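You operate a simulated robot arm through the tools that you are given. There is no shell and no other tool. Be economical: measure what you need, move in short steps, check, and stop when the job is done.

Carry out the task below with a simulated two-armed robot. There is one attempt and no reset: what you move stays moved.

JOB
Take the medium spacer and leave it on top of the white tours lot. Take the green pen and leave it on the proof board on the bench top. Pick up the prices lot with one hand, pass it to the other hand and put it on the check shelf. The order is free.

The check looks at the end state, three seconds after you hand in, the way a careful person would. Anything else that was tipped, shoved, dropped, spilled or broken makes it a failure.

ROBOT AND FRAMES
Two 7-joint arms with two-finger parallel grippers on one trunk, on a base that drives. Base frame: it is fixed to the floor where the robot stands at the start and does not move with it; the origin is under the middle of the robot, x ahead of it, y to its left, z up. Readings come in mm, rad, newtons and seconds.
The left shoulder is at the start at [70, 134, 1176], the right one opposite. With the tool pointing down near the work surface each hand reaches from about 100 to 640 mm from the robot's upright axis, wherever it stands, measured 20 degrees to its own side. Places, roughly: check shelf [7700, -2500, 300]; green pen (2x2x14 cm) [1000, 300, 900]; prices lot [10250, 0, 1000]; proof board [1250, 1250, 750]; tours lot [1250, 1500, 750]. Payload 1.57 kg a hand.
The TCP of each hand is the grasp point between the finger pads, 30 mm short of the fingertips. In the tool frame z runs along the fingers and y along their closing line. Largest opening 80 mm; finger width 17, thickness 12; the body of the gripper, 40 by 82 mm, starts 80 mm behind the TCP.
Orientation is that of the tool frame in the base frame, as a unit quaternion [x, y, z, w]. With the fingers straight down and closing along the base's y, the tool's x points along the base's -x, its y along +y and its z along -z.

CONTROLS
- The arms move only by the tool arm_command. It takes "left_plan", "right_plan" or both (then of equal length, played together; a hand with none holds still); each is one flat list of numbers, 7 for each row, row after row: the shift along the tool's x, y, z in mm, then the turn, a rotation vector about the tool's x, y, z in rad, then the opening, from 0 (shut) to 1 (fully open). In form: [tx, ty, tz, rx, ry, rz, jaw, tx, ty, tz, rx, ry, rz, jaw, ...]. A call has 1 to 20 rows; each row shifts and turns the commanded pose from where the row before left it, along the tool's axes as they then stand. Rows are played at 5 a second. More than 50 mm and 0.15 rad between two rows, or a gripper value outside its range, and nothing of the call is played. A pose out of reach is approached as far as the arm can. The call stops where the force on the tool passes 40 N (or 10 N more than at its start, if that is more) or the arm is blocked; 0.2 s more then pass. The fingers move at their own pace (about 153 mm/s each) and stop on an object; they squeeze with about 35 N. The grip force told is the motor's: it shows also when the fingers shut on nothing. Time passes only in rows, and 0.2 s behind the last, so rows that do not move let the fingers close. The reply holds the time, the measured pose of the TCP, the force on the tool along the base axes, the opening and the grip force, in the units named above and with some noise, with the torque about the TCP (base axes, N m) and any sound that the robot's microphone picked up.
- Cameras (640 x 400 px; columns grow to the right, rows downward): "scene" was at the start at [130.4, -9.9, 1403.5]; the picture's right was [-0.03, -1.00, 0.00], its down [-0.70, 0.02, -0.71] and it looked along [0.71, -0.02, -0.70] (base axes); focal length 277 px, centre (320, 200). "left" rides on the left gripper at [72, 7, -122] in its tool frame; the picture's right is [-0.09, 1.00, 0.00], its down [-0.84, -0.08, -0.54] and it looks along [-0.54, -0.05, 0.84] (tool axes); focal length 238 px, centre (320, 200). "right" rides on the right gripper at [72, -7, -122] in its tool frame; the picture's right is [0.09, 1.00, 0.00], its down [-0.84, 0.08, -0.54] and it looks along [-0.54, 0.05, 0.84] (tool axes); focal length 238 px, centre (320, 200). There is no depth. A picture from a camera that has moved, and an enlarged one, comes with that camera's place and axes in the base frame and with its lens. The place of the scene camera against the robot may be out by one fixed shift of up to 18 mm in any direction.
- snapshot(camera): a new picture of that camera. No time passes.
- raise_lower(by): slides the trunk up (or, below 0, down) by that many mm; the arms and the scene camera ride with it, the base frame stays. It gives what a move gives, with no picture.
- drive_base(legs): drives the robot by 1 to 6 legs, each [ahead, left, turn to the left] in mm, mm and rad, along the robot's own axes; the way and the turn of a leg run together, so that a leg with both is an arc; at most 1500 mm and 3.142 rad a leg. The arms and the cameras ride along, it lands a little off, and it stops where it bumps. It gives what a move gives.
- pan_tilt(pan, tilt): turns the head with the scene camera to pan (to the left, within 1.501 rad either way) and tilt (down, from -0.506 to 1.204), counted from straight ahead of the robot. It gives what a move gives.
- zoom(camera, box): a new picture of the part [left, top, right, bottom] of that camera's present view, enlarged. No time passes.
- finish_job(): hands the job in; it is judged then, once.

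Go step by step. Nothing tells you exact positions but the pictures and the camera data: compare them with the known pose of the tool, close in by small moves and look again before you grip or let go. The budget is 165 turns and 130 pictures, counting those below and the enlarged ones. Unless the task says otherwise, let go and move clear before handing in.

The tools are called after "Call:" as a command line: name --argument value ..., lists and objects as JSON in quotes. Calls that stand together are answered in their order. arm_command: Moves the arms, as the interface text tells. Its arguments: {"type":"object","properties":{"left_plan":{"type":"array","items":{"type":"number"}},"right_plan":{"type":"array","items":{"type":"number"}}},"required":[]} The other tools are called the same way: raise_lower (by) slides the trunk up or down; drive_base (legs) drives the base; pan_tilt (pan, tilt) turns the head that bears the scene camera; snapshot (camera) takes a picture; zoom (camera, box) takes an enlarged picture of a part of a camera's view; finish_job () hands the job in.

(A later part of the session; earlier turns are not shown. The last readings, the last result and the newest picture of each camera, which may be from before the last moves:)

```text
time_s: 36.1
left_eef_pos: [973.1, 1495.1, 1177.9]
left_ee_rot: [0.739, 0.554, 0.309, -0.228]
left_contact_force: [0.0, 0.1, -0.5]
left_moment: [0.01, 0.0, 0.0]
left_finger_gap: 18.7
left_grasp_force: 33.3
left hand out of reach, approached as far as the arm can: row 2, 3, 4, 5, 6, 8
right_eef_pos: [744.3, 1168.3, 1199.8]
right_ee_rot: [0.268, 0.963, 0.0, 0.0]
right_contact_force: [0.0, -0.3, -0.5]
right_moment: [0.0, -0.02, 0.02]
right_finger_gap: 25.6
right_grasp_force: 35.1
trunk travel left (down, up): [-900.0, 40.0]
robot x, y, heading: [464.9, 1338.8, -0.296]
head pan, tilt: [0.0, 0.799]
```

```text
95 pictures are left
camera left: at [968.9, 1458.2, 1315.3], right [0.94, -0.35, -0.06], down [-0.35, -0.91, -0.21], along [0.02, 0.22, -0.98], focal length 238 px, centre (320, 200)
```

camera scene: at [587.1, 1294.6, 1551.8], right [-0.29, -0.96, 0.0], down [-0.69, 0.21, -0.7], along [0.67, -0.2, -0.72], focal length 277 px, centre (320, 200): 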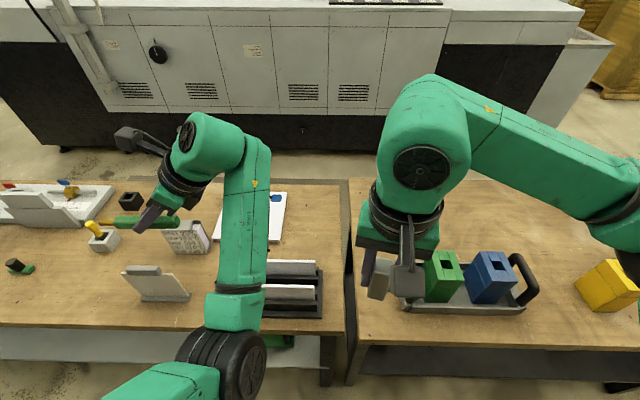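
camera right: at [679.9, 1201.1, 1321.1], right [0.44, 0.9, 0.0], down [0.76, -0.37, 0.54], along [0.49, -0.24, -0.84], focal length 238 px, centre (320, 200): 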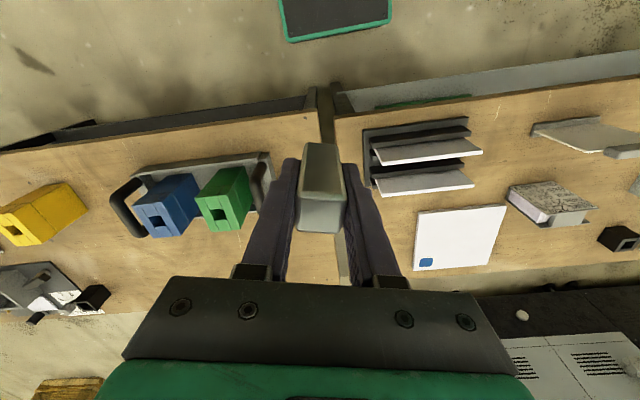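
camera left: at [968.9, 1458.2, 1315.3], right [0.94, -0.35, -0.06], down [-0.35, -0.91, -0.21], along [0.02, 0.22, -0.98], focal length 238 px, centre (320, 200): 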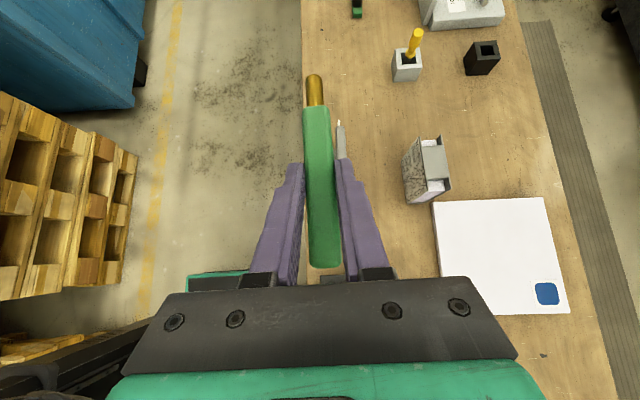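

The pen is now held level. I drive ahead, lower the trunk by 150, and look at the board from the left hand.

Call:
drive_base --legs '[[170, 0, 0]]'

Call:
raise_lower --by -150

Call:
snapshot --camera "left"

Call:
snapshot --camera "scene"

```text
time_s: 37.5
left_eef_pos: [1133.6, 1447.8, 1177.7]
left_ee_rot: [0.739, 0.553, 0.31, -0.228]
left_contact_force: [-0.8, 0.3, -1.3]
left_moment: [-0.04, -0.01, 0.01]
left_finger_gap: 18.8
left_grasp_force: 33.4
right_eef_pos: [904.3, 1121.2, 1199.9]
right_ee_rot: [0.267, 0.964, 0.0, 0.001]
right_contact_force: [-0.9, 0.1, -0.3]
right_moment: [-0.02, -0.01, -0.04]
right_finger_gap: 25.4
right_grasp_force: 34.4
trunk travel left (down, up): [-900.0, 40.0]
robot x, y, heading: [622.9, 1287.6, -0.289]
head pan, tilt: [0.0, 0.799]
```

```text
time_s: 39.3
left_eef_pos: [1135.6, 1449.1, 1025.8]
left_ee_rot: [0.738, 0.555, 0.309, -0.23]
left_contact_force: [-0.7, -0.7, -0.3]
left_moment: [-0.03, 0.01, 0.0]
left_finger_gap: 19.2
left_grasp_force: 33.0
right_eef_pos: [906.3, 1119.7, 1049.3]
right_ee_rot: [0.267, 0.964, -0.001, 0.0]
right_contact_force: [0.0, 0.0, -2.1]
right_moment: [0.01, 0.0, -0.07]
right_finger_gap: 26.1
right_grasp_force: 33.9
trunk travel left (down, up): [-750.0, 190.0]
robot x, y, heading: [630.3, 1292.1, -0.292]
head pan, tilt: [0.0, 0.799]
```

```text
94 pictures are left
camera left: at [1131.1, 1410.9, 1163.8], right [0.94, -0.34, -0.06], down [-0.35, -0.91, -0.21], along [0.02, 0.22, -0.97], focal length 238 px, centre (320, 200)
```

left: 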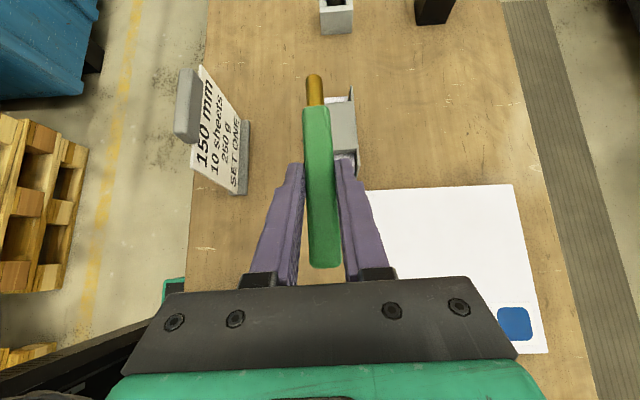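

```text
93 pictures are left
camera scene: at [749.6, 1246.2, 1401.9], right [-0.29, -0.96, 0.0], down [-0.69, 0.21, -0.7], along [0.67, -0.2, -0.72], focal length 277 px, centre (320, 200)
```

scene: 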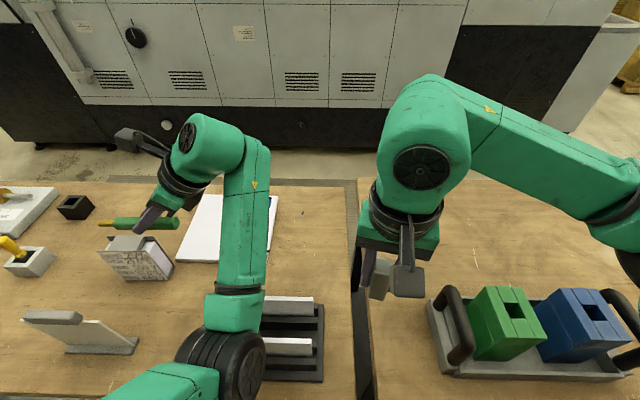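

The board spans roughly [1180–1385] × [1220–1480] and its centre is about [1248, 1350]. I move the pen over it and down part way.

Call:
arm_command --left_plan '[-15, 44.5, -15, 0, 0, 0, 0, -15, 44.5, -15, 0, 0, 0, 0, -15, 44.5, -15, 0, 0, 0, 0, -22.7, 0, 22.6, 0, 0, 0, 0, -22.7, 0, 22.6, 0, 0, 0, 0, -22.7, 0, 22.6, 0, 0, 0, 0]'

Call:
snapshot --camera "left"

Call:
snapshot --camera "scene"

```text
time_s: 40.7
left_eef_pos: [1246.5, 1347.7, 926.7]
left_ee_rot: [0.739, 0.553, 0.309, -0.229]
left_contact_force: [-0.1, 0.2, -1.4]
left_moment: [0.02, 0.0, 0.02]
left_finger_gap: 19.1
left_grasp_force: 33.2
right_eef_pos: [906.4, 1119.6, 1049.3]
right_ee_rot: [0.268, 0.963, -0.001, 0.0]
right_contact_force: [0.9, 0.5, -2.5]
right_moment: [0.02, 0.02, 0.0]
right_finger_gap: 25.7
right_grasp_force: 35.0
trunk travel left (down, up): [-750.0, 190.0]
robot x, y, heading: [625.9, 1291.4, -0.292]
head pan, tilt: [0.0, 0.799]
```

```text
92 pictures are left
camera left: at [1241.9, 1310.6, 1064.7], right [0.94, -0.34, -0.06], down [-0.35, -0.91, -0.21], along [0.02, 0.22, -0.98], focal length 238 px, centre (320, 200)
```

left: 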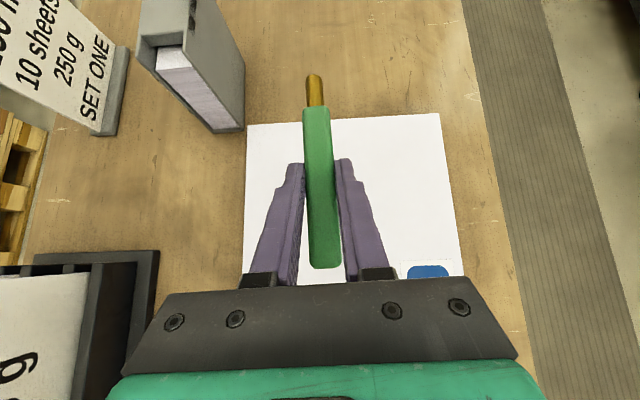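

```text
91 pictures are left
camera scene: at [750.5, 1245.8, 1401.7], right [-0.29, -0.96, 0.0], down [-0.69, 0.21, -0.7], along [0.67, -0.2, -0.72], focal length 277 px, centre (320, 200)
```

scene: 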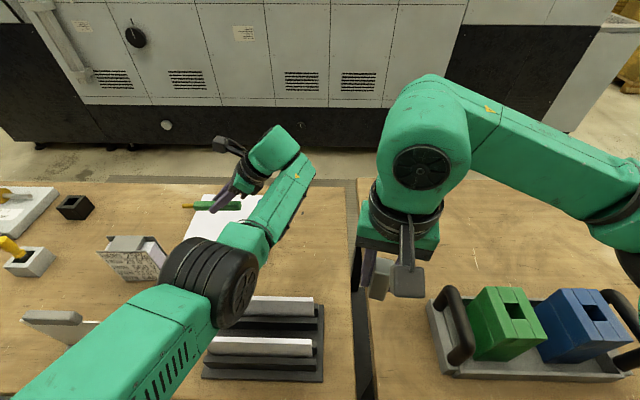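

Nearly centred. I shift the pen slightly to the right and descend to just above the board.

Call:
arm_command --left_plan '[-15.7, 9.6, -15.8, 0, 0, 0, 0, -15.6, 0, 15.5, 0, 0, 0, 0, -14.2, 0, 14.1, 0, 0, 0, 0]'

Call:
snapshot --camera "left"

Call:
zoom --camera "scene" --box '[140, 130, 340, 270]'

```text
time_s: 41.5
left_eef_pos: [1252.4, 1330.2, 933.9]
left_ee_rot: [0.737, 0.558, 0.314, -0.216]
left_contact_force: [-0.2, 0.3, -0.6]
left_moment: [-0.03, 0.03, -0.02]
left_finger_gap: 18.9
left_grasp_force: 33.0
left hand out of reach, approached as far as the arm can: row 1, 2, 3
right_eef_pos: [906.8, 1119.9, 1048.5]
right_ee_rot: [0.266, 0.964, -0.001, 0.0]
right_contact_force: [-0.6, -0.1, -1.7]
right_moment: [0.0, -0.06, -0.01]
right_finger_gap: 25.7
right_grasp_force: 34.5
trunk travel left (down, up): [-750.0, 190.0]
robot x, y, heading: [624.1, 1290.3, -0.296]
head pan, tilt: [0.0, 0.799]
```

```text
90 pictures are left
camera left: at [1244.3, 1295.3, 1073.4], right [0.94, -0.35, -0.03], down [-0.34, -0.92, -0.2], along [0.04, 0.2, -0.98], focal length 238 px, centre (320, 200)
```

left: 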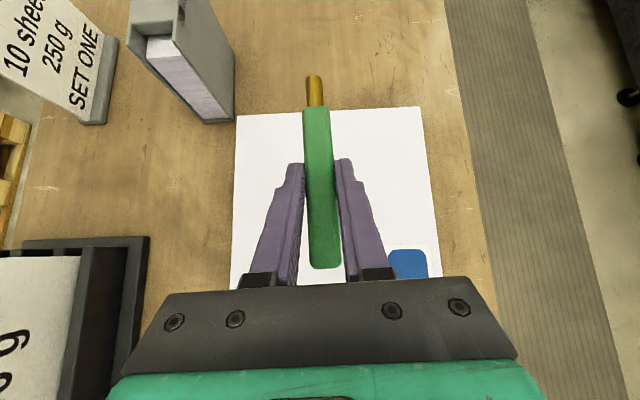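

```text
2.86 times, centred on (240, 200) of scene
camera zoom: at [749.9, 1246.0, 1401.8], right [-0.29, -0.96, 0.0], down [-0.69, 0.21, -0.7], along [0.67, -0.2, -0.72], focal length 792 px, centre (549, 200)
```

zoom: 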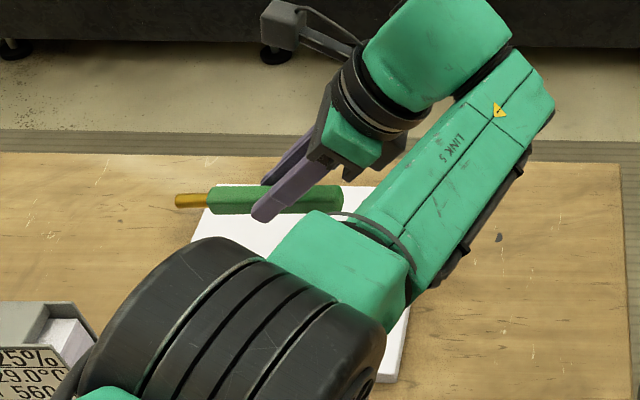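

The arm is at its reach limit, so I undo the descent and lower the trunk instead.

Call:
arm_command --left_plan '[14.2, 0, -14.1, 0, 0, 0, 0, 15.6, 0, -15.5, 0, 0, 0, 0]'

Call:
raise_lower --by -40

Call:
snapshot --camera "scene"

```text
time_s: 42.1
left_eef_pos: [1252.2, 1329.1, 978.4]
left_ee_rot: [0.739, 0.553, 0.309, -0.23]
left_contact_force: [-0.7, 0.8, -0.8]
left_moment: [-0.03, 0.05, -0.01]
left_finger_gap: 19.0
left_grasp_force: 33.2
right_eef_pos: [907.1, 1120.9, 1048.8]
right_ee_rot: [0.267, 0.964, -0.002, 0.0]
right_contact_force: [-0.3, 0.3, -2.7]
right_moment: [-0.01, -0.02, -0.03]
right_finger_gap: 25.8
right_grasp_force: 34.8
trunk travel left (down, up): [-750.0, 190.0]
robot x, y, heading: [628.9, 1289.7, -0.296]
head pan, tilt: [0.0, 0.799]
```

```text
time_s: 42.9
left_eef_pos: [1252.8, 1330.2, 937.5]
left_ee_rot: [0.739, 0.554, 0.308, -0.23]
left_contact_force: [-0.3, 0.0, 0.2]
left_moment: [0.01, 0.0, 0.02]
left_finger_gap: 18.9
left_grasp_force: 33.4
right_eef_pos: [907.1, 1118.8, 1010.0]
right_ee_rot: [0.267, 0.964, -0.001, 0.0]
right_contact_force: [-0.2, 0.0, -1.2]
right_moment: [0.02, 0.0, 0.02]
right_finger_gap: 25.8
right_grasp_force: 34.9
trunk travel left (down, up): [-710.0, 230.0]
robot x, y, heading: [624.9, 1291.7, -0.29]
head pan, tilt: [0.0, 0.799]
```

```text
88 pictures are left
camera scene: at [749.6, 1246.2, 1361.8], right [-0.29, -0.96, 0.0], down [-0.69, 0.21, -0.7], along [0.67, -0.2, -0.72], focal length 277 px, centre (320, 200)
```

scene: 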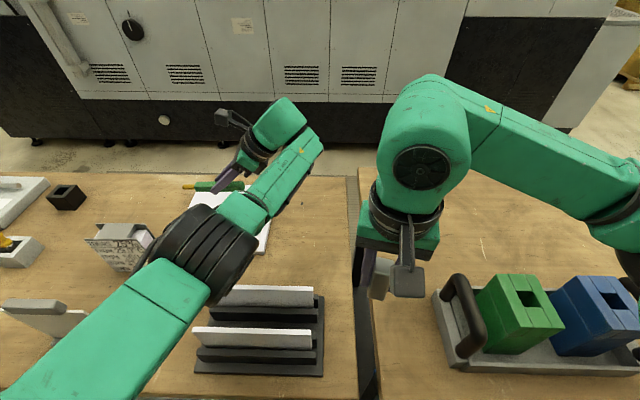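

Still safe: the elbow is near the shoulder-wrist line and well above the lot. I lower a further 40.

Call:
raise_lower --by -40

Call:
snapshot --camera "left"

Call:
snapshot --camera "scene"

```text
time_s: 43.7
left_eef_pos: [1253.0, 1330.3, 897.1]
left_ee_rot: [0.738, 0.553, 0.309, -0.23]
left_contact_force: [0.0, -0.2, -0.4]
left_moment: [-0.04, -0.02, -0.02]
left_finger_gap: 19.1
left_grasp_force: 33.0
right_eef_pos: [906.9, 1120.4, 969.6]
right_ee_rot: [0.267, 0.964, -0.001, 0.0]
right_contact_force: [0.0, 0.5, -2.0]
right_moment: [-0.01, -0.01, -0.01]
right_finger_gap: 25.7
right_grasp_force: 35.2
trunk travel left (down, up): [-670.0, 270.0]
robot x, y, heading: [628.7, 1295.4, -0.291]
head pan, tilt: [0.0, 0.799]
```

```text
87 pictures are left
camera left: at [1248.1, 1293.0, 1035.8], right [0.94, -0.34, -0.06], down [-0.35, -0.91, -0.21], along [0.02, 0.22, -0.97], focal length 238 px, centre (320, 200)
```

left: 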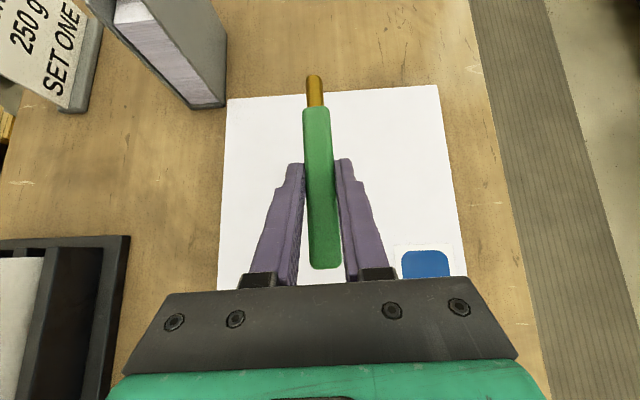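

```text
86 pictures are left
camera scene: at [749.6, 1246.2, 1321.8], right [-0.29, -0.96, 0.0], down [-0.69, 0.21, -0.7], along [0.67, -0.2, -0.72], focal length 277 px, centre (320, 200)
```

scene: 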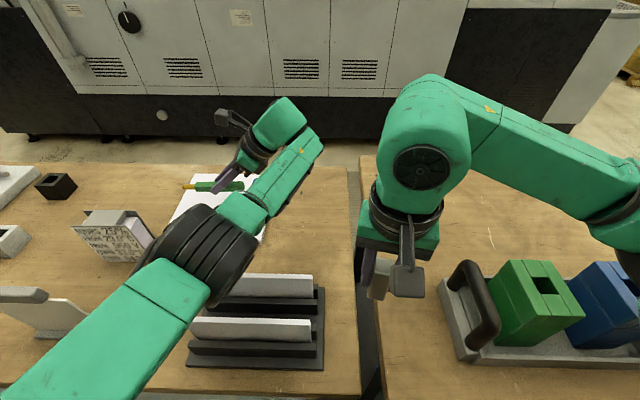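

The pen hovers over the board with fingertips at about z≈870. I descend in small steps with the arm, watching for contact.

Call:
arm_command --left_plan '[-2.1, 0, 2.1, 0, 0, 0, 0, -2.1, 0, 2.1, 0, 0, 0, 0, -2.1, 0, 2.1, 0, 0, 0, 0, -2.1, 0, 2.1, 0, 0, 0, 0]'

Call:
zoom --camera "scene" --box '[160, 140, 300, 240]'

```text
time_s: 44.7
left_eef_pos: [1253.5, 1330.0, 887.0]
left_ee_rot: [0.739, 0.553, 0.309, -0.23]
left_contact_force: [0.7, 0.3, -0.9]
left_moment: [-0.02, 0.04, 0.0]
left_finger_gap: 18.7
left_grasp_force: 33.1
right_eef_pos: [907.2, 1119.9, 969.8]
right_ee_rot: [0.267, 0.964, -0.001, 0.0]
right_contact_force: [-0.7, -0.2, -2.3]
right_moment: [-0.02, -0.05, 0.0]
right_finger_gap: 25.6
right_grasp_force: 34.7
trunk travel left (down, up): [-670.0, 270.0]
robot x, y, heading: [624.1, 1289.4, -0.293]
head pan, tilt: [0.0, 0.799]
```

```text
4.00 times, centred on (230, 190) of scene
camera zoom: at [749.9, 1246.0, 1321.8], right [-0.29, -0.96, 0.0], down [-0.69, 0.21, -0.7], along [0.67, -0.2, -0.72], focal length 1109 px, centre (680, 240)
```

zoom: 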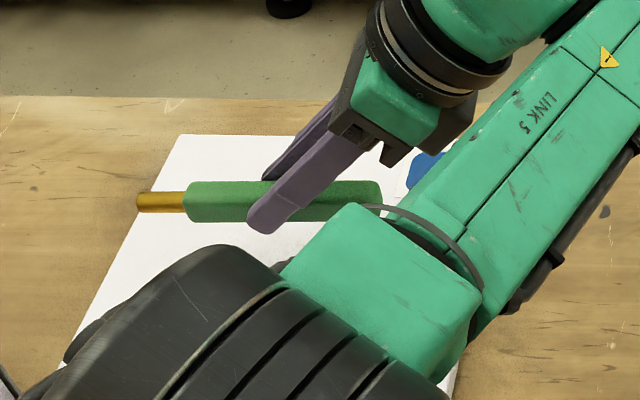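

The pen lands fully on the board from here. I continue down in small steps until the fingertips are nearly touching.

Call:
arm_command --left_plan '[-2.1, 0, 2.1, 0, 0, 0, 0, -2.1, 0, 2.1, 0, 0, 0, 0, -1.4, 0, 1.4, 0, 0, 0, 0]'

Call:
zoom --camera "scene" --box '[160, 140, 300, 240]'

```text
time_s: 45.5
left_eef_pos: [1253.1, 1330.7, 878.2]
left_ee_rot: [0.739, 0.553, 0.31, -0.229]
left_contact_force: [0.0, 0.6, -1.2]
left_moment: [-0.02, 0.0, 0.0]
left_finger_gap: 19.0
left_grasp_force: 33.8
right_eef_pos: [908.1, 1120.5, 968.3]
right_ee_rot: [0.267, 0.964, -0.001, 0.0]
right_contact_force: [0.4, 0.5, -2.7]
right_moment: [-0.01, -0.01, 0.01]
right_finger_gap: 25.8
right_grasp_force: 34.8
trunk travel left (down, up): [-670.0, 270.0]
robot x, y, heading: [625.1, 1290.1, -0.292]
head pan, tilt: [0.0, 0.799]
```

```text
4.00 times, centred on (230, 190) of scene
camera zoom: at [750.0, 1246.1, 1321.8], right [-0.29, -0.96, 0.0], down [-0.69, 0.21, -0.7], along [0.67, -0.2, -0.72], focal length 1109 px, centre (680, 240)
```

zoom: 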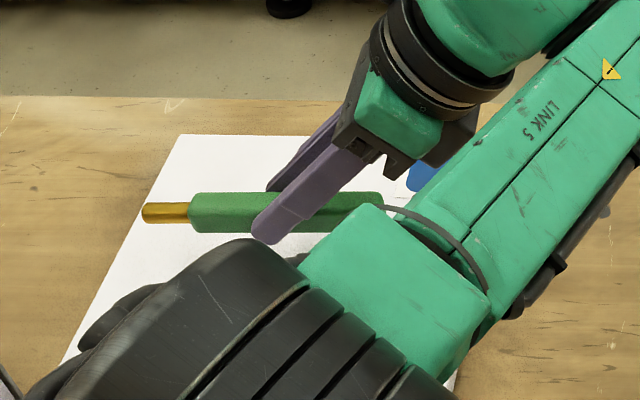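

No contact yet; a few more 2 mm steps.

Call:
arm_command --left_plan '[-1.4, 0, 1.4, 0, 0, 0, 0, -1.4, 0, 1.4, 0, 0, 0, 0, -1.4, 0, 1.4, 0, 0, 0, 0]'

```text
time_s: 46.3
left_eef_pos: [1252.4, 1328.1, 872.5]
left_ee_rot: [0.739, 0.554, 0.308, -0.229]
left_contact_force: [0.0, -0.6, -0.4]
left_moment: [-0.03, 0.01, -0.02]
left_finger_gap: 19.0
left_grasp_force: 32.9
right_eef_pos: [907.5, 1120.0, 968.3]
right_ee_rot: [0.268, 0.963, -0.001, 0.0]
right_contact_force: [-0.4, 0.0, -1.8]
right_moment: [-0.01, 0.0, -0.02]
right_finger_gap: 25.3
right_grasp_force: 35.2
trunk travel left (down, up): [-670.0, 270.0]
robot x, y, heading: [626.0, 1292.2, -0.295]
head pan, tilt: [0.0, 0.799]
```

Call:
arm_command --left_plan '[-1.4, 0, 1.4, 0, 0, 0, 0, -1.4, 0, 1.4, 0, 0, 0, 0, -1.4, 0, 1.4, 0, 0, 0, 0]'

Call:
zoom --camera "scene" --box '[170, 160, 270, 230]'

```text
time_s: 47.1
left_eef_pos: [1252.1, 1331.0, 865.9]
left_ee_rot: [0.739, 0.553, 0.309, -0.23]
left_contact_force: [1.1, 0.7, -1.0]
left_moment: [-0.01, -0.03, 0.0]
left_finger_gap: 19.1
left_grasp_force: 32.9
right_eef_pos: [907.6, 1119.1, 970.0]
right_ee_rot: [0.268, 0.963, -0.001, 0.0]
right_contact_force: [-0.1, -0.1, -1.4]
right_moment: [0.0, -0.01, 0.04]
right_finger_gap: 25.9
right_grasp_force: 35.0
trunk travel left (down, up): [-670.0, 270.0]
robot x, y, heading: [623.3, 1290.8, -0.288]
head pan, tilt: [0.0, 0.799]
```

```text
5.71 times, centred on (220, 195) of scene
camera zoom: at [749.9, 1246.0, 1321.8], right [-0.29, -0.96, 0.0], down [-0.69, 0.21, -0.7], along [0.67, -0.2, -0.72], focal length 1584 px, centre (891, 229)
```

zoom: 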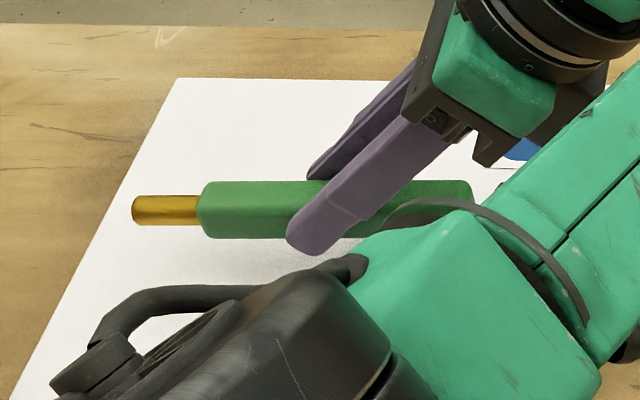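

Still clear of the board; shadow suggests about another 15–20 mm. Continue.

Call:
arm_command --left_plan '[-2, 0, 2, 0, 0, 0, 0, -2, 0, 2, 0, 0, 0, 0, -1.4, 0, 1.4, 0, 0, 0, 0, -1.4, 0, 1.4, 0, 0, 0, 0]'

Call:
zoom --camera "scene" --box '[170, 160, 270, 230]'

```text
time_s: 48.1
left_eef_pos: [1252.2, 1330.7, 856.1]
left_ee_rot: [0.738, 0.554, 0.308, -0.23]
left_contact_force: [0.0, 0.3, 0.2]
left_moment: [-0.01, 0.05, 0.01]
left_finger_gap: 18.8
left_grasp_force: 32.6
right_eef_pos: [907.4, 1120.0, 969.1]
right_ee_rot: [0.267, 0.964, -0.001, 0.0]
right_contact_force: [0.0, 0.6, -2.1]
right_moment: [0.02, 0.0, 0.0]
right_finger_gap: 25.7
right_grasp_force: 34.5
trunk travel left (down, up): [-670.0, 270.0]
robot x, y, heading: [627.4, 1292.2, -0.293]
head pan, tilt: [0.0, 0.799]
```

```text
5.71 times, centred on (220, 195) of scene
camera zoom: at [750.0, 1246.1, 1321.8], right [-0.29, -0.96, 0.0], down [-0.69, 0.21, -0.7], along [0.67, -0.2, -0.72], focal length 1584 px, centre (891, 229)
```

zoom: 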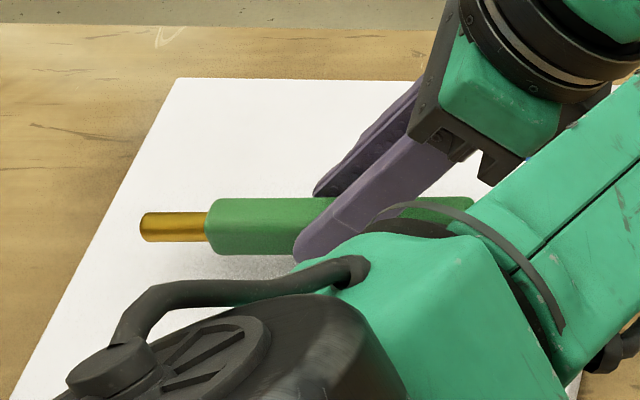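

The shadow is closing in. Continue in 2 mm steps.

Call:
arm_command --left_plan '[-1.4, 0, 1.4, 0, 0, 0, 0, -1.4, 0, 1.4, 0, 0, 0, 0, -1.4, 0, 1.4, 0, 0, 0, 0]'

Call:
zoom --camera "scene" --box '[170, 160, 270, 230]'

```text
time_s: 48.9
left_eef_pos: [1253.3, 1330.2, 850.5]
left_ee_rot: [0.739, 0.553, 0.31, -0.23]
left_contact_force: [0.4, -0.2, 0.1]
left_moment: [-0.02, -0.01, -0.01]
left_finger_gap: 18.6
left_grasp_force: 33.1
right_eef_pos: [907.6, 1120.1, 968.8]
right_ee_rot: [0.267, 0.964, -0.001, 0.0]
right_contact_force: [0.0, 0.8, -2.2]
right_moment: [0.0, -0.02, 0.02]
right_finger_gap: 25.9
right_grasp_force: 35.0
trunk travel left (down, up): [-670.0, 270.0]
robot x, y, heading: [625.5, 1290.0, -0.289]
head pan, tilt: [0.0, 0.799]
```

```text
5.71 times, centred on (220, 195) of scene
camera zoom: at [750.0, 1246.1, 1321.8], right [-0.29, -0.96, 0.0], down [-0.69, 0.21, -0.7], along [0.67, -0.2, -0.72], focal length 1584 px, centre (891, 229)
```

zoom: 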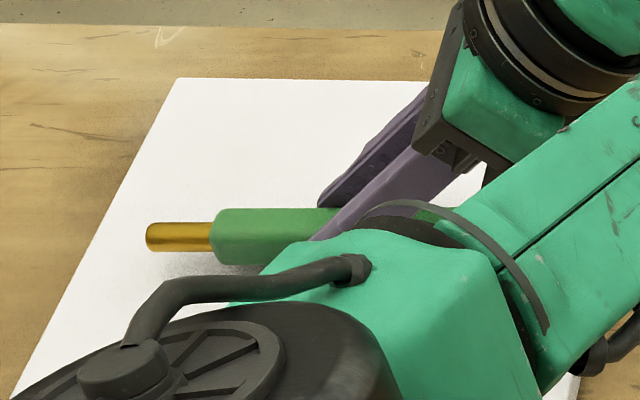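

Call:
arm_command --left_plan '[-1.4, 0, 1.4, 0, 0, 0, 0, -1.4, 0, 1.4, 0, 0, 0, 0, -1.4, 0, 1.4, 0, 0, 0, 0]'

Call:
snapshot --camera "scene"

Call:
snapshot --camera "left"

```text
time_s: 49.7
left_eef_pos: [1252.4, 1330.2, 844.5]
left_ee_rot: [0.739, 0.553, 0.309, -0.23]
left_contact_force: [0.9, 0.4, -0.8]
left_moment: [-0.02, 0.01, 0.0]
left_finger_gap: 19.1
left_grasp_force: 33.4
right_eef_pos: [907.3, 1120.8, 970.1]
right_ee_rot: [0.267, 0.964, -0.001, -0.001]
right_contact_force: [0.5, 1.2, -2.3]
right_moment: [0.0, -0.03, -0.03]
right_finger_gap: 25.7
right_grasp_force: 35.1
trunk travel left (down, up): [-670.0, 270.0]
robot x, y, heading: [625.0, 1291.8, -0.296]
head pan, tilt: [0.0, 0.799]
```

```text
80 pictures are left
camera scene: at [750.0, 1246.1, 1321.8], right [-0.29, -0.96, 0.0], down [-0.69, 0.21, -0.7], along [0.67, -0.2, -0.72], focal length 277 px, centre (320, 200)
```

scene: 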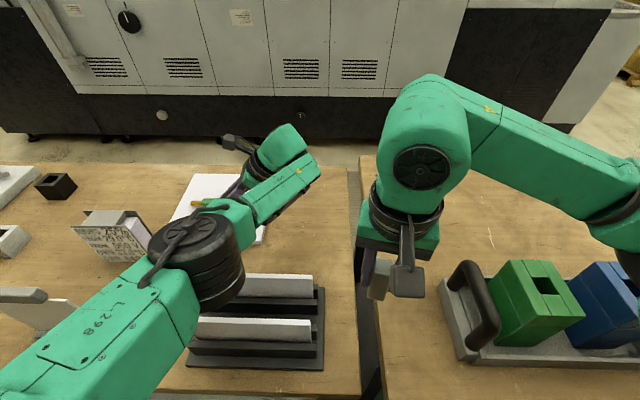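

```text
79 pictures are left
camera left: at [1248.2, 1292.8, 982.2], right [0.94, -0.34, -0.06], down [-0.35, -0.91, -0.21], along [0.02, 0.22, -0.97], focal length 238 px, centre (320, 200)
```

left: 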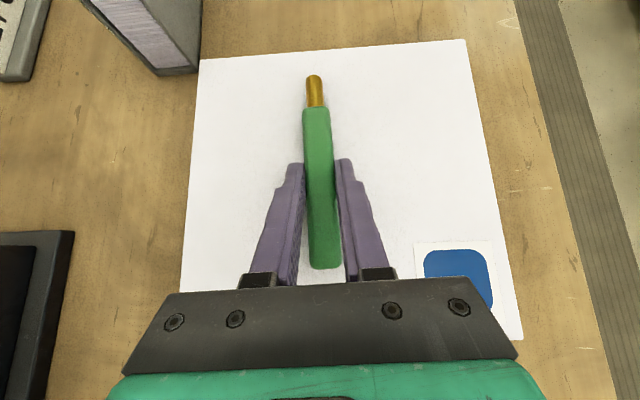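

Very near the board now. Two more small steps with force check.

Call:
arm_command --left_plan '[-1.4, 0, 1.4, 0, 0, 0, 0, -1.4, 0, 1.4, 0, 0, 0, 0]'

Call:
zoom --camera "left" --box '[230, 60, 410, 290]'

```text
time_s: 50.3
left_eef_pos: [1253.0, 1328.4, 843.1]
left_ee_rot: [0.738, 0.553, 0.313, -0.228]
left_contact_force: [2.9, -1.2, 12.3]
left_moment: [0.15, -0.02, -0.03]
left_finger_gap: 19.1
left_grasp_force: 33.2
right_eef_pos: [906.5, 1119.2, 970.6]
right_ee_rot: [0.267, 0.964, -0.001, 0.001]
right_contact_force: [-0.3, 0.1, -2.1]
right_moment: [0.02, -0.01, 0.01]
right_finger_gap: 26.0
right_grasp_force: 34.5
trunk travel left (down, up): [-670.0, 270.0]
robot x, y, heading: [622.8, 1288.8, -0.293]
head pan, tilt: [0.0, 0.799]
```

```text
1.74 times, centred on (320, 175) of left
camera zoom: at [1247.2, 1292.8, 981.2], right [0.94, -0.34, -0.06], down [-0.35, -0.91, -0.22], along [0.02, 0.22, -0.97], focal length 414 px, centre (320, 244)
```

zoom: 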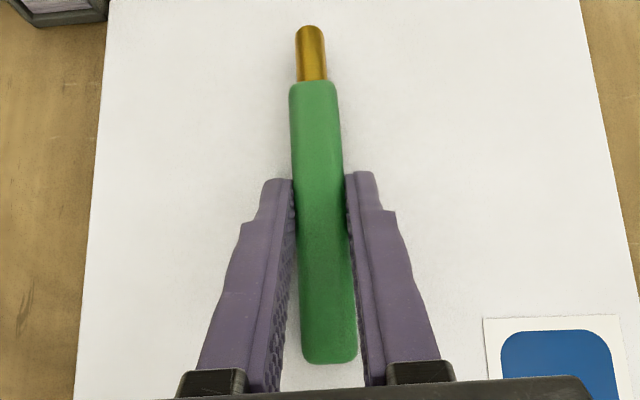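

Touchdown at 12 N. I ease up a hair, open the jaws, and wait before retreating.

Call:
arm_command --left_plan '[1, 0, -1, 0, 0, 0, 0, 0, 0, 0, 0, 0, 0, 0.5, 0, 0, 0, 0, 0, 0, 0.5, 0, 0, 0, 0, 0, 0, 0.5]'

Call:
snapshot --camera "left"

```text
time_s: 51.3
left_eef_pos: [1252.7, 1329.7, 843.7]
left_ee_rot: [0.738, 0.553, 0.31, -0.229]
left_contact_force: [3.8, -1.7, 9.8]
left_moment: [0.17, 0.06, -0.11]
left_finger_gap: 36.7
left_grasp_force: 0.1
right_eef_pos: [906.6, 1120.1, 968.1]
right_ee_rot: [0.267, 0.964, 0.0, 0.0]
right_contact_force: [-0.1, -0.4, -3.1]
right_moment: [-0.03, -0.01, 0.03]
right_finger_gap: 25.9
right_grasp_force: 34.5
trunk travel left (down, up): [-670.0, 270.0]
robot x, y, heading: [629.9, 1291.3, -0.295]
head pan, tilt: [0.0, 0.799]
```

```text
77 pictures are left
camera left: at [1247.3, 1292.6, 980.8], right [0.94, -0.34, -0.06], down [-0.35, -0.91, -0.21], along [0.02, 0.22, -0.97], focal length 238 px, centre (320, 200)
```

left: 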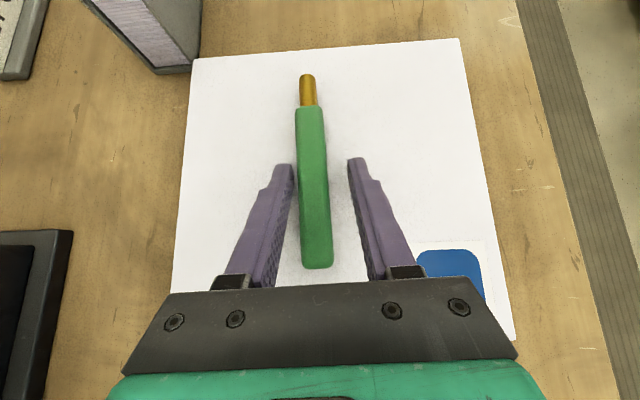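

The pen appears to rest on the board. I raise the hand straight up gently and look.

Call:
arm_command --left_plan '[2.1, 0, -2.1, 0, 0, 0, 0.7, 7, 0, -7, 0, 0, 0, 0.7, 14, 0, -14, 0, 0, 0, 0.7]'

Call:
snapshot --camera "left"

```text
time_s: 52.1
left_eef_pos: [1253.4, 1330.5, 873.6]
left_ee_rot: [0.739, 0.553, 0.309, -0.229]
left_contact_force: [0.5, -0.2, 0.7]
left_moment: [0.02, -0.02, -0.02]
left_finger_gap: 55.8
left_grasp_force: 0.0
right_eef_pos: [906.4, 1120.2, 969.9]
right_ee_rot: [0.267, 0.964, 0.0, 0.0]
right_contact_force: [0.2, 0.0, -2.4]
right_moment: [0.01, 0.01, -0.03]
right_finger_gap: 25.8
right_grasp_force: 34.8
trunk travel left (down, up): [-670.0, 270.0]
robot x, y, heading: [624.8, 1290.3, -0.293]
head pan, tilt: [0.0, 0.799]
```

```text
76 pictures are left
camera left: at [1248.1, 1294.0, 1011.6], right [0.94, -0.34, -0.06], down [-0.35, -0.91, -0.21], along [0.02, 0.22, -0.97], focal length 238 px, centre (320, 200)
```

left: 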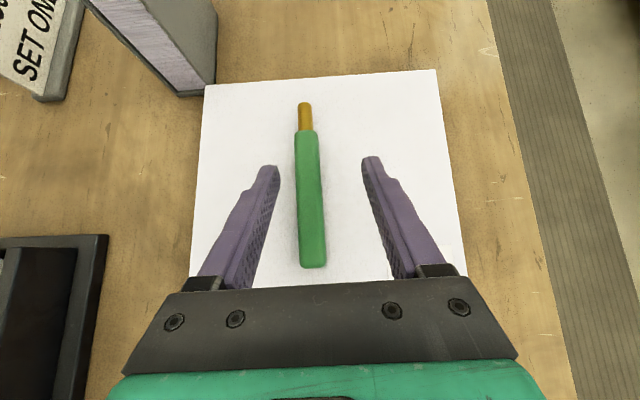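

The pen lies on the proof board, released. I raise the trunk and drive left so that the right hand can reach the tours lot.

Call:
raise_lower --by 220

Call:
snapshot --camera "scene"

Call:
snapshot --camera "left"

```text
time_s: 54.5
left_eef_pos: [1254.0, 1330.2, 1093.6]
left_ee_rot: [0.739, 0.553, 0.309, -0.229]
left_contact_force: [0.3, 1.2, 0.2]
left_moment: [0.0, -0.01, 0.01]
left_finger_gap: 55.9
left_grasp_force: 0.0
right_eef_pos: [907.9, 1120.1, 1189.0]
right_ee_rot: [0.267, 0.964, -0.001, -0.001]
right_contact_force: [-1.0, -1.0, -2.6]
right_moment: [-0.02, -0.01, 0.03]
right_finger_gap: 25.6
right_grasp_force: 35.1
trunk travel left (down, up): [-890.0, 50.0]
robot x, y, heading: [624.2, 1289.6, -0.293]
head pan, tilt: [0.0, 0.799]
```

```text
75 pictures are left
camera scene: at [750.0, 1246.0, 1541.7], right [-0.29, -0.96, 0.0], down [-0.69, 0.21, -0.7], along [0.67, -0.2, -0.72], focal length 277 px, centre (320, 200)
```

scene: 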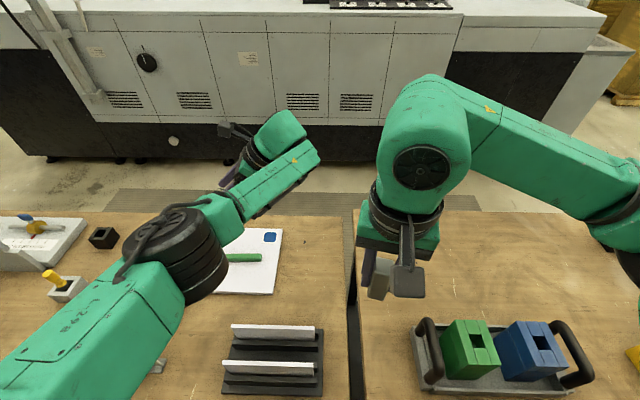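

```text
74 pictures are left
camera left: at [1248.5, 1293.7, 1231.6], right [0.94, -0.34, -0.06], down [-0.35, -0.91, -0.21], along [0.02, 0.22, -0.97], focal length 238 px, centre (320, 200)
```

left: 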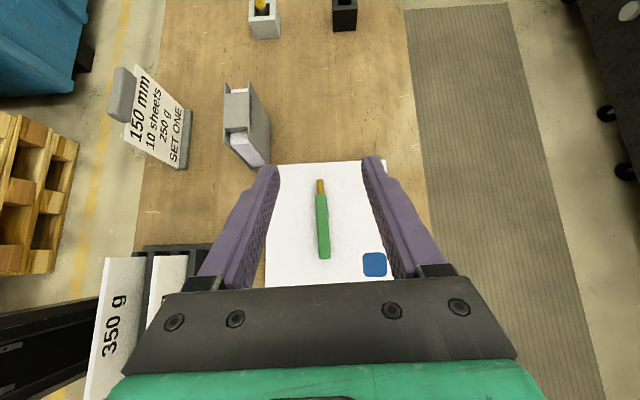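

Call:
drive_base --legs '[[0, 550, 0]]'

Call:
snapshot --camera "right"

Call:
snapshot --camera "scene"

```text
time_s: 57.6
left_eef_pos: [1412.9, 1847.0, 1094.1]
left_ee_rot: [0.742, 0.549, 0.31, -0.228]
left_contact_force: [-0.1, -0.1, -1.0]
left_moment: [-0.04, -0.01, -0.04]
left_finger_gap: 55.9
left_grasp_force: 0.1
right_eef_pos: [1065.9, 1639.5, 1189.0]
right_ee_rot: [0.274, 0.962, 0.0, 0.0]
right_contact_force: [-0.3, -0.2, -1.9]
right_moment: [0.0, -0.02, 0.02]
right_finger_gap: 25.7
right_grasp_force: 35.1
trunk travel left (down, up): [-890.0, 50.0]
robot x, y, heading: [786.9, 1812.1, -0.304]
head pan, tilt: [0.0, 0.799]
```

```text
73 pictures are left
camera right: at [1001.2, 1672.5, 1311.0], right [0.44, 0.9, 0.0], down [0.75, -0.37, 0.54], along [0.49, -0.24, -0.84], focal length 238 px, centre (320, 200)
```

right: 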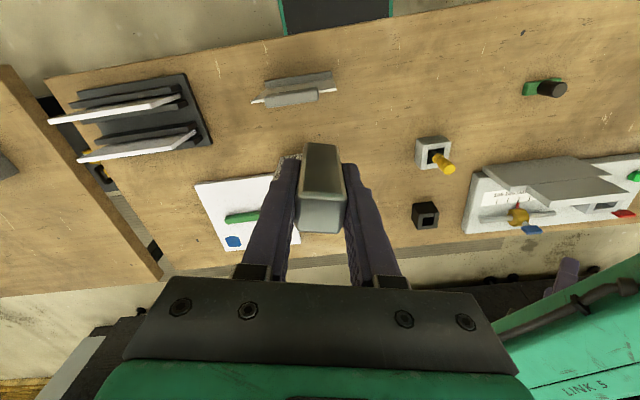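

```text
72 pictures are left
camera scene: at [909.6, 1767.6, 1541.8], right [-0.3, -0.95, 0.0], down [-0.68, 0.21, -0.7], along [0.67, -0.21, -0.72], focal length 277 px, centre (320, 200)
```

scene: 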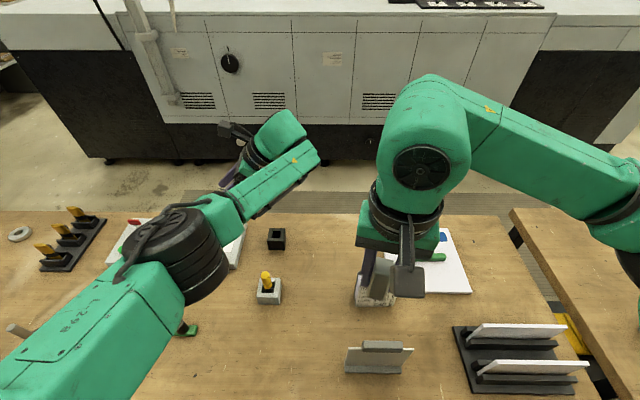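

The lot is near [1180, 1535], hidden behind the right hand. I move the hand aside to see its top.

Call:
arm_command --right_plan '[-11, -42, 0, 0, 0, 0, 0, -11, -42, 0, 0, 0, 0, 0, -11, -42, 0, 0, 0, 0, 0]'

Call:
zoom --camera "scene" --box '[320, 220, 480, 320]'

Call:
snapshot --camera "right"

```text
time_s: 58.4
left_eef_pos: [1412.4, 1848.0, 1095.4]
left_ee_rot: [0.742, 0.549, 0.311, -0.227]
left_contact_force: [0.5, -0.3, -0.2]
left_moment: [0.03, 0.01, -0.02]
left_finger_gap: 56.3
left_grasp_force: 0.1
right_eef_pos: [1026.0, 1515.9, 1188.1]
right_ee_rot: [0.272, 0.962, 0.0, 0.0]
right_contact_force: [0.2, 0.3, -1.7]
right_moment: [0.02, 0.01, -0.01]
right_finger_gap: 25.5
right_grasp_force: 34.7
trunk travel left (down, up): [-890.0, 50.0]
robot x, y, heading: [784.0, 1814.8, -0.304]
head pan, tilt: [0.0, 0.799]
```

```text
4.00 times, centred on (400, 270) of scene
camera zoom: at [908.3, 1768.6, 1541.9], right [-0.3, -0.95, 0.0], down [-0.68, 0.21, -0.7], along [0.67, -0.21, -0.72], focal length 1109 px, centre (0, -80)
```

zoom: 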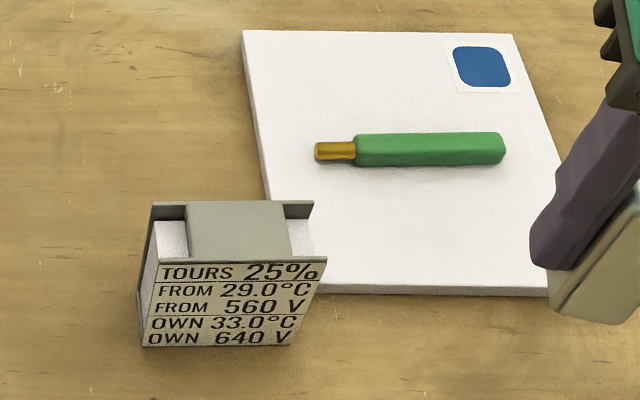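

```text
70 pictures are left
camera right: at [960.6, 1548.0, 1310.7], right [0.44, 0.9, 0.0], down [0.75, -0.37, 0.54], along [0.49, -0.24, -0.84], focal length 238 px, centre (320, 200)
```

right: 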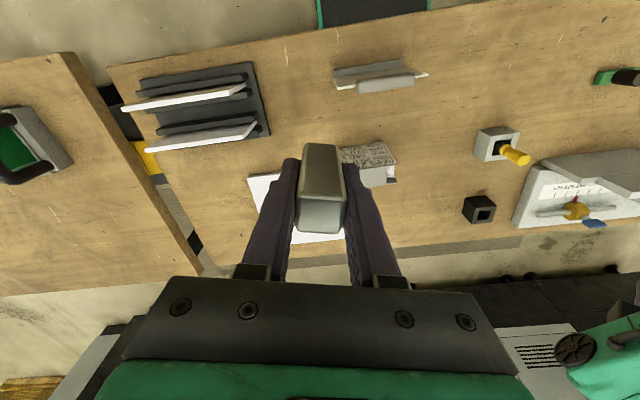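

The lot's top is a flat grey strap roughly 75×55 mm, near [1195, 1528]. I bring the spacer above it, aligned with the lot.

Call:
arm_command --right_plan '[-34, 25, 22, 0, 0, 0, 0, -34, 25, 22, 0, 0, 0, 0, -34, 25, 22, 0, 0, 0, 0, -34, 25, 22, 0, 0, 0, 0, 0, 0, 0, 0, 0, -0.125, 0, 0, 0, 0, 0, 0, -0.125, 0]'

Call:
snapshot --camera "right"

Call:
zoom --camera "scene" --box '[320, 200, 480, 320]'

```text
time_s: 59.8
left_eef_pos: [1412.6, 1847.6, 1094.9]
left_ee_rot: [0.742, 0.549, 0.311, -0.227]
left_contact_force: [-0.4, -0.2, -0.4]
left_moment: [-0.02, -0.01, 0.02]
left_finger_gap: 56.1
left_grasp_force: 0.0
right_eef_pos: [1195.4, 1530.8, 1101.3]
right_ee_rot: [0.151, 0.989, -0.001, -0.001]
right_contact_force: [0.2, -0.2, -0.2]
right_moment: [-0.03, 0.01, 0.02]
right_finger_gap: 25.8
right_grasp_force: 35.2
trunk travel left (down, up): [-890.0, 50.0]
robot x, y, heading: [784.1, 1818.8, -0.304]
head pan, tilt: [0.0, 0.799]
```

```text
69 pictures are left
camera right: at [1125.2, 1545.2, 1223.2], right [0.21, 0.98, 0.0], down [0.82, -0.17, 0.54], along [0.53, -0.11, -0.84], focal length 238 px, centre (320, 200)
```

right: 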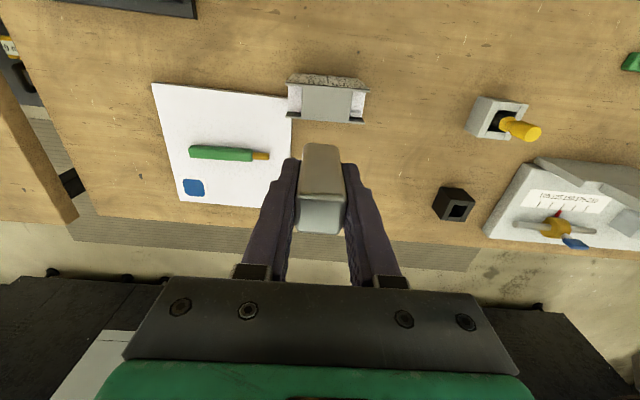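

```text
3.33 times, centred on (400, 260) of scene
camera zoom: at [908.9, 1769.0, 1541.9], right [-0.3, -0.95, 0.0], down [-0.68, 0.21, -0.7], along [0.67, -0.21, -0.72], focal length 924 px, centre (53, 0)
```

zoom: 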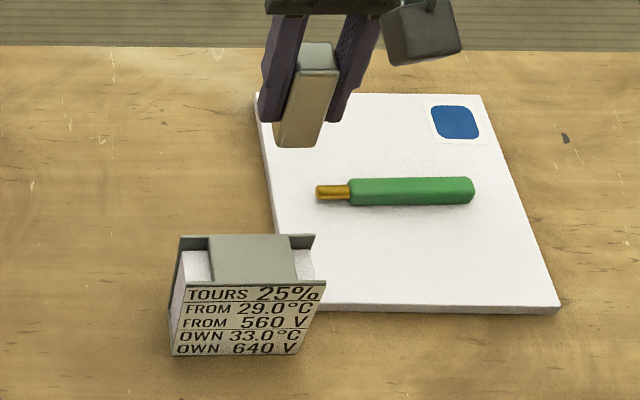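

Lot strap centre is about [1190, 1538]; spacer bottom hangs ~48 mm below the TCP. I shift slightly and descend 100 mm, then look again.

Call:
arm_command --right_plan '[7, 5, 25, 0, 0, 0, 0, 0, 0, 40, 0, 0, 0, 0, 0, 0, 35, 0, 0, 0, 0]'

Call:
zoom --camera "right" --box '[200, 40, 440, 240]'

Call:
zoom --camera "scene" --box '[320, 200, 480, 320]'

```text
time_s: 60.6
left_eef_pos: [1414.9, 1848.9, 1093.1]
left_ee_rot: [0.742, 0.55, 0.31, -0.228]
left_contact_force: [0.8, -0.5, 0.0]
left_moment: [-0.03, 0.02, 0.0]
left_finger_gap: 55.9
left_grasp_force: 0.1
right_eef_pos: [1192.4, 1536.3, 1001.0]
right_ee_rot: [0.15, 0.989, -0.001, -0.001]
right_contact_force: [0.9, 0.0, -2.2]
right_moment: [-0.03, 0.03, 0.0]
right_finger_gap: 25.4
right_grasp_force: 35.1
trunk travel left (down, up): [-890.0, 50.0]
robot x, y, heading: [786.3, 1816.6, -0.307]
head pan, tilt: [0.0, 0.799]
```

```text
2.00 times, centred on (320, 140) of right
camera zoom: at [1121.6, 1552.2, 1122.5], right [0.21, 0.98, 0.0], down [0.82, -0.17, 0.54], along [0.53, -0.11, -0.84], focal length 477 px, centre (320, 320)
```

zoom: 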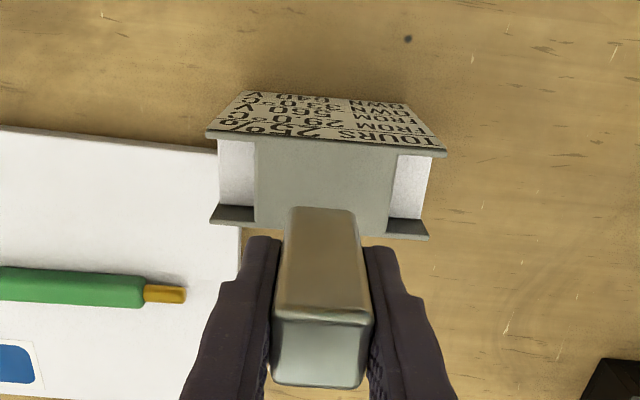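

```text
3.33 times, centred on (400, 260) of scene
camera zoom: at [911.3, 1768.9, 1541.7], right [-0.3, -0.95, 0.0], down [-0.69, 0.21, -0.7], along [0.66, -0.21, -0.72], focal length 924 px, centre (53, 0)
```

zoom: 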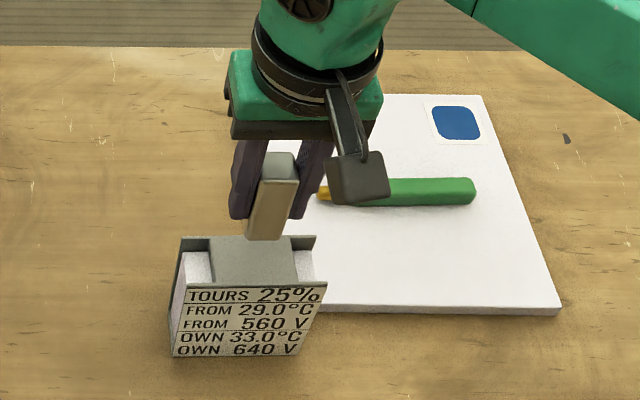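

Refined: strap top z≈905–925, centre about [1185, 1540]. I shift back 8 mm, descend 22 mm, and check before creeping to contact.

Call:
arm_command --right_plan '[8, 2, 0, 0, 0, 0, 0, 0, 0, 15, 0, 0, 0, 0]'

Call:
zoom --camera "right" --box '[200, 60, 440, 260]'

Call:
zoom --camera "scene" --box '[330, 220, 430, 300]'

```text
time_s: 61.2
left_eef_pos: [1414.6, 1847.2, 1093.3]
left_ee_rot: [0.742, 0.549, 0.31, -0.228]
left_contact_force: [-0.4, -0.4, 0.3]
left_moment: [0.0, 0.02, -0.01]
left_finger_gap: 56.1
left_grasp_force: 0.0
right_eef_pos: [1183.8, 1541.1, 985.1]
right_ee_rot: [0.151, 0.989, -0.001, -0.001]
right_contact_force: [-0.4, 0.1, -2.0]
right_moment: [-0.01, 0.0, -0.01]
right_finger_gap: 25.7
right_grasp_force: 34.7
trunk travel left (down, up): [-890.0, 50.0]
robot x, y, heading: [786.2, 1813.7, -0.307]
head pan, tilt: [0.0, 0.799]
```

```text
2.00 times, centred on (320, 160) of right
camera zoom: at [1113.8, 1556.5, 1107.4], right [0.21, 0.98, 0.0], down [0.82, -0.18, 0.54], along [0.53, -0.11, -0.84], focal length 477 px, centre (320, 280)
```

zoom: 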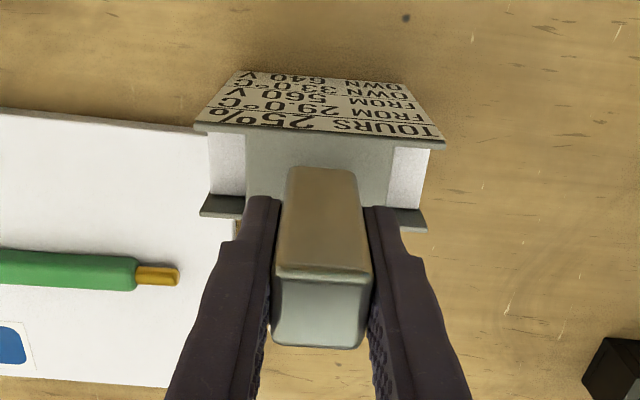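

```text
5.00 times, centred on (380, 260) of scene
camera zoom: at [910.9, 1768.8, 1541.7], right [-0.3, -0.95, 0.0], down [-0.68, 0.21, -0.7], along [0.66, -0.21, -0.72], focal length 1386 px, centre (20, -100)
```

zoom: 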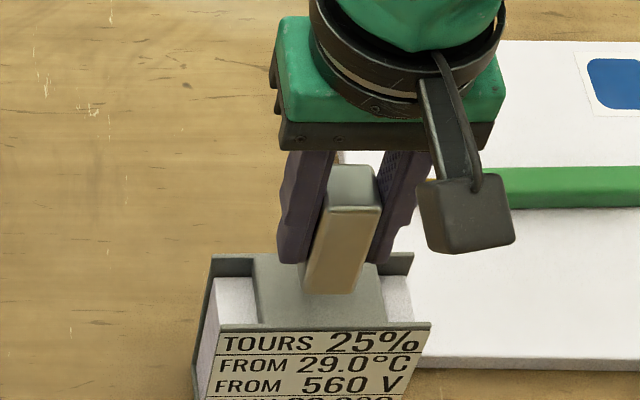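

Well placed laterally. I creep down in 3 mm steps.

Call:
arm_command --right_plan '[0, 0, 3, 0, 0, 0, 0, 0, 0, 3, 0, 0, 0, 0, 0, 0, 3, 0, 0, 0, 0]'

Call:
zoom --camera "scene" --box '[330, 220, 430, 300]'

```text
time_s: 62.0
left_eef_pos: [1413.1, 1848.6, 1094.4]
left_ee_rot: [0.742, 0.549, 0.31, -0.227]
left_contact_force: [-0.3, 0.6, -0.1]
left_moment: [-0.03, 0.01, 0.0]
left_finger_gap: 55.8
left_grasp_force: 0.0
right_eef_pos: [1183.6, 1541.6, 977.0]
right_ee_rot: [0.151, 0.988, -0.001, 0.0]
right_contact_force: [-0.6, -0.4, -0.9]
right_moment: [-0.02, 0.0, 0.0]
right_finger_gap: 25.5
right_grasp_force: 34.6
trunk travel left (down, up): [-890.0, 50.0]
robot x, y, heading: [784.9, 1815.7, -0.303]
head pan, tilt: [0.0, 0.799]
```

```text
5.00 times, centred on (380, 260) of scene
camera zoom: at [910.4, 1769.1, 1541.8], right [-0.3, -0.95, 0.0], down [-0.68, 0.21, -0.7], along [0.67, -0.21, -0.72], focal length 1386 px, centre (20, -100)
```

zoom: 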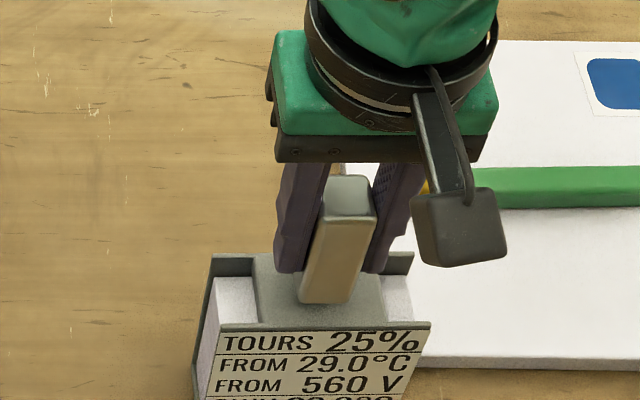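

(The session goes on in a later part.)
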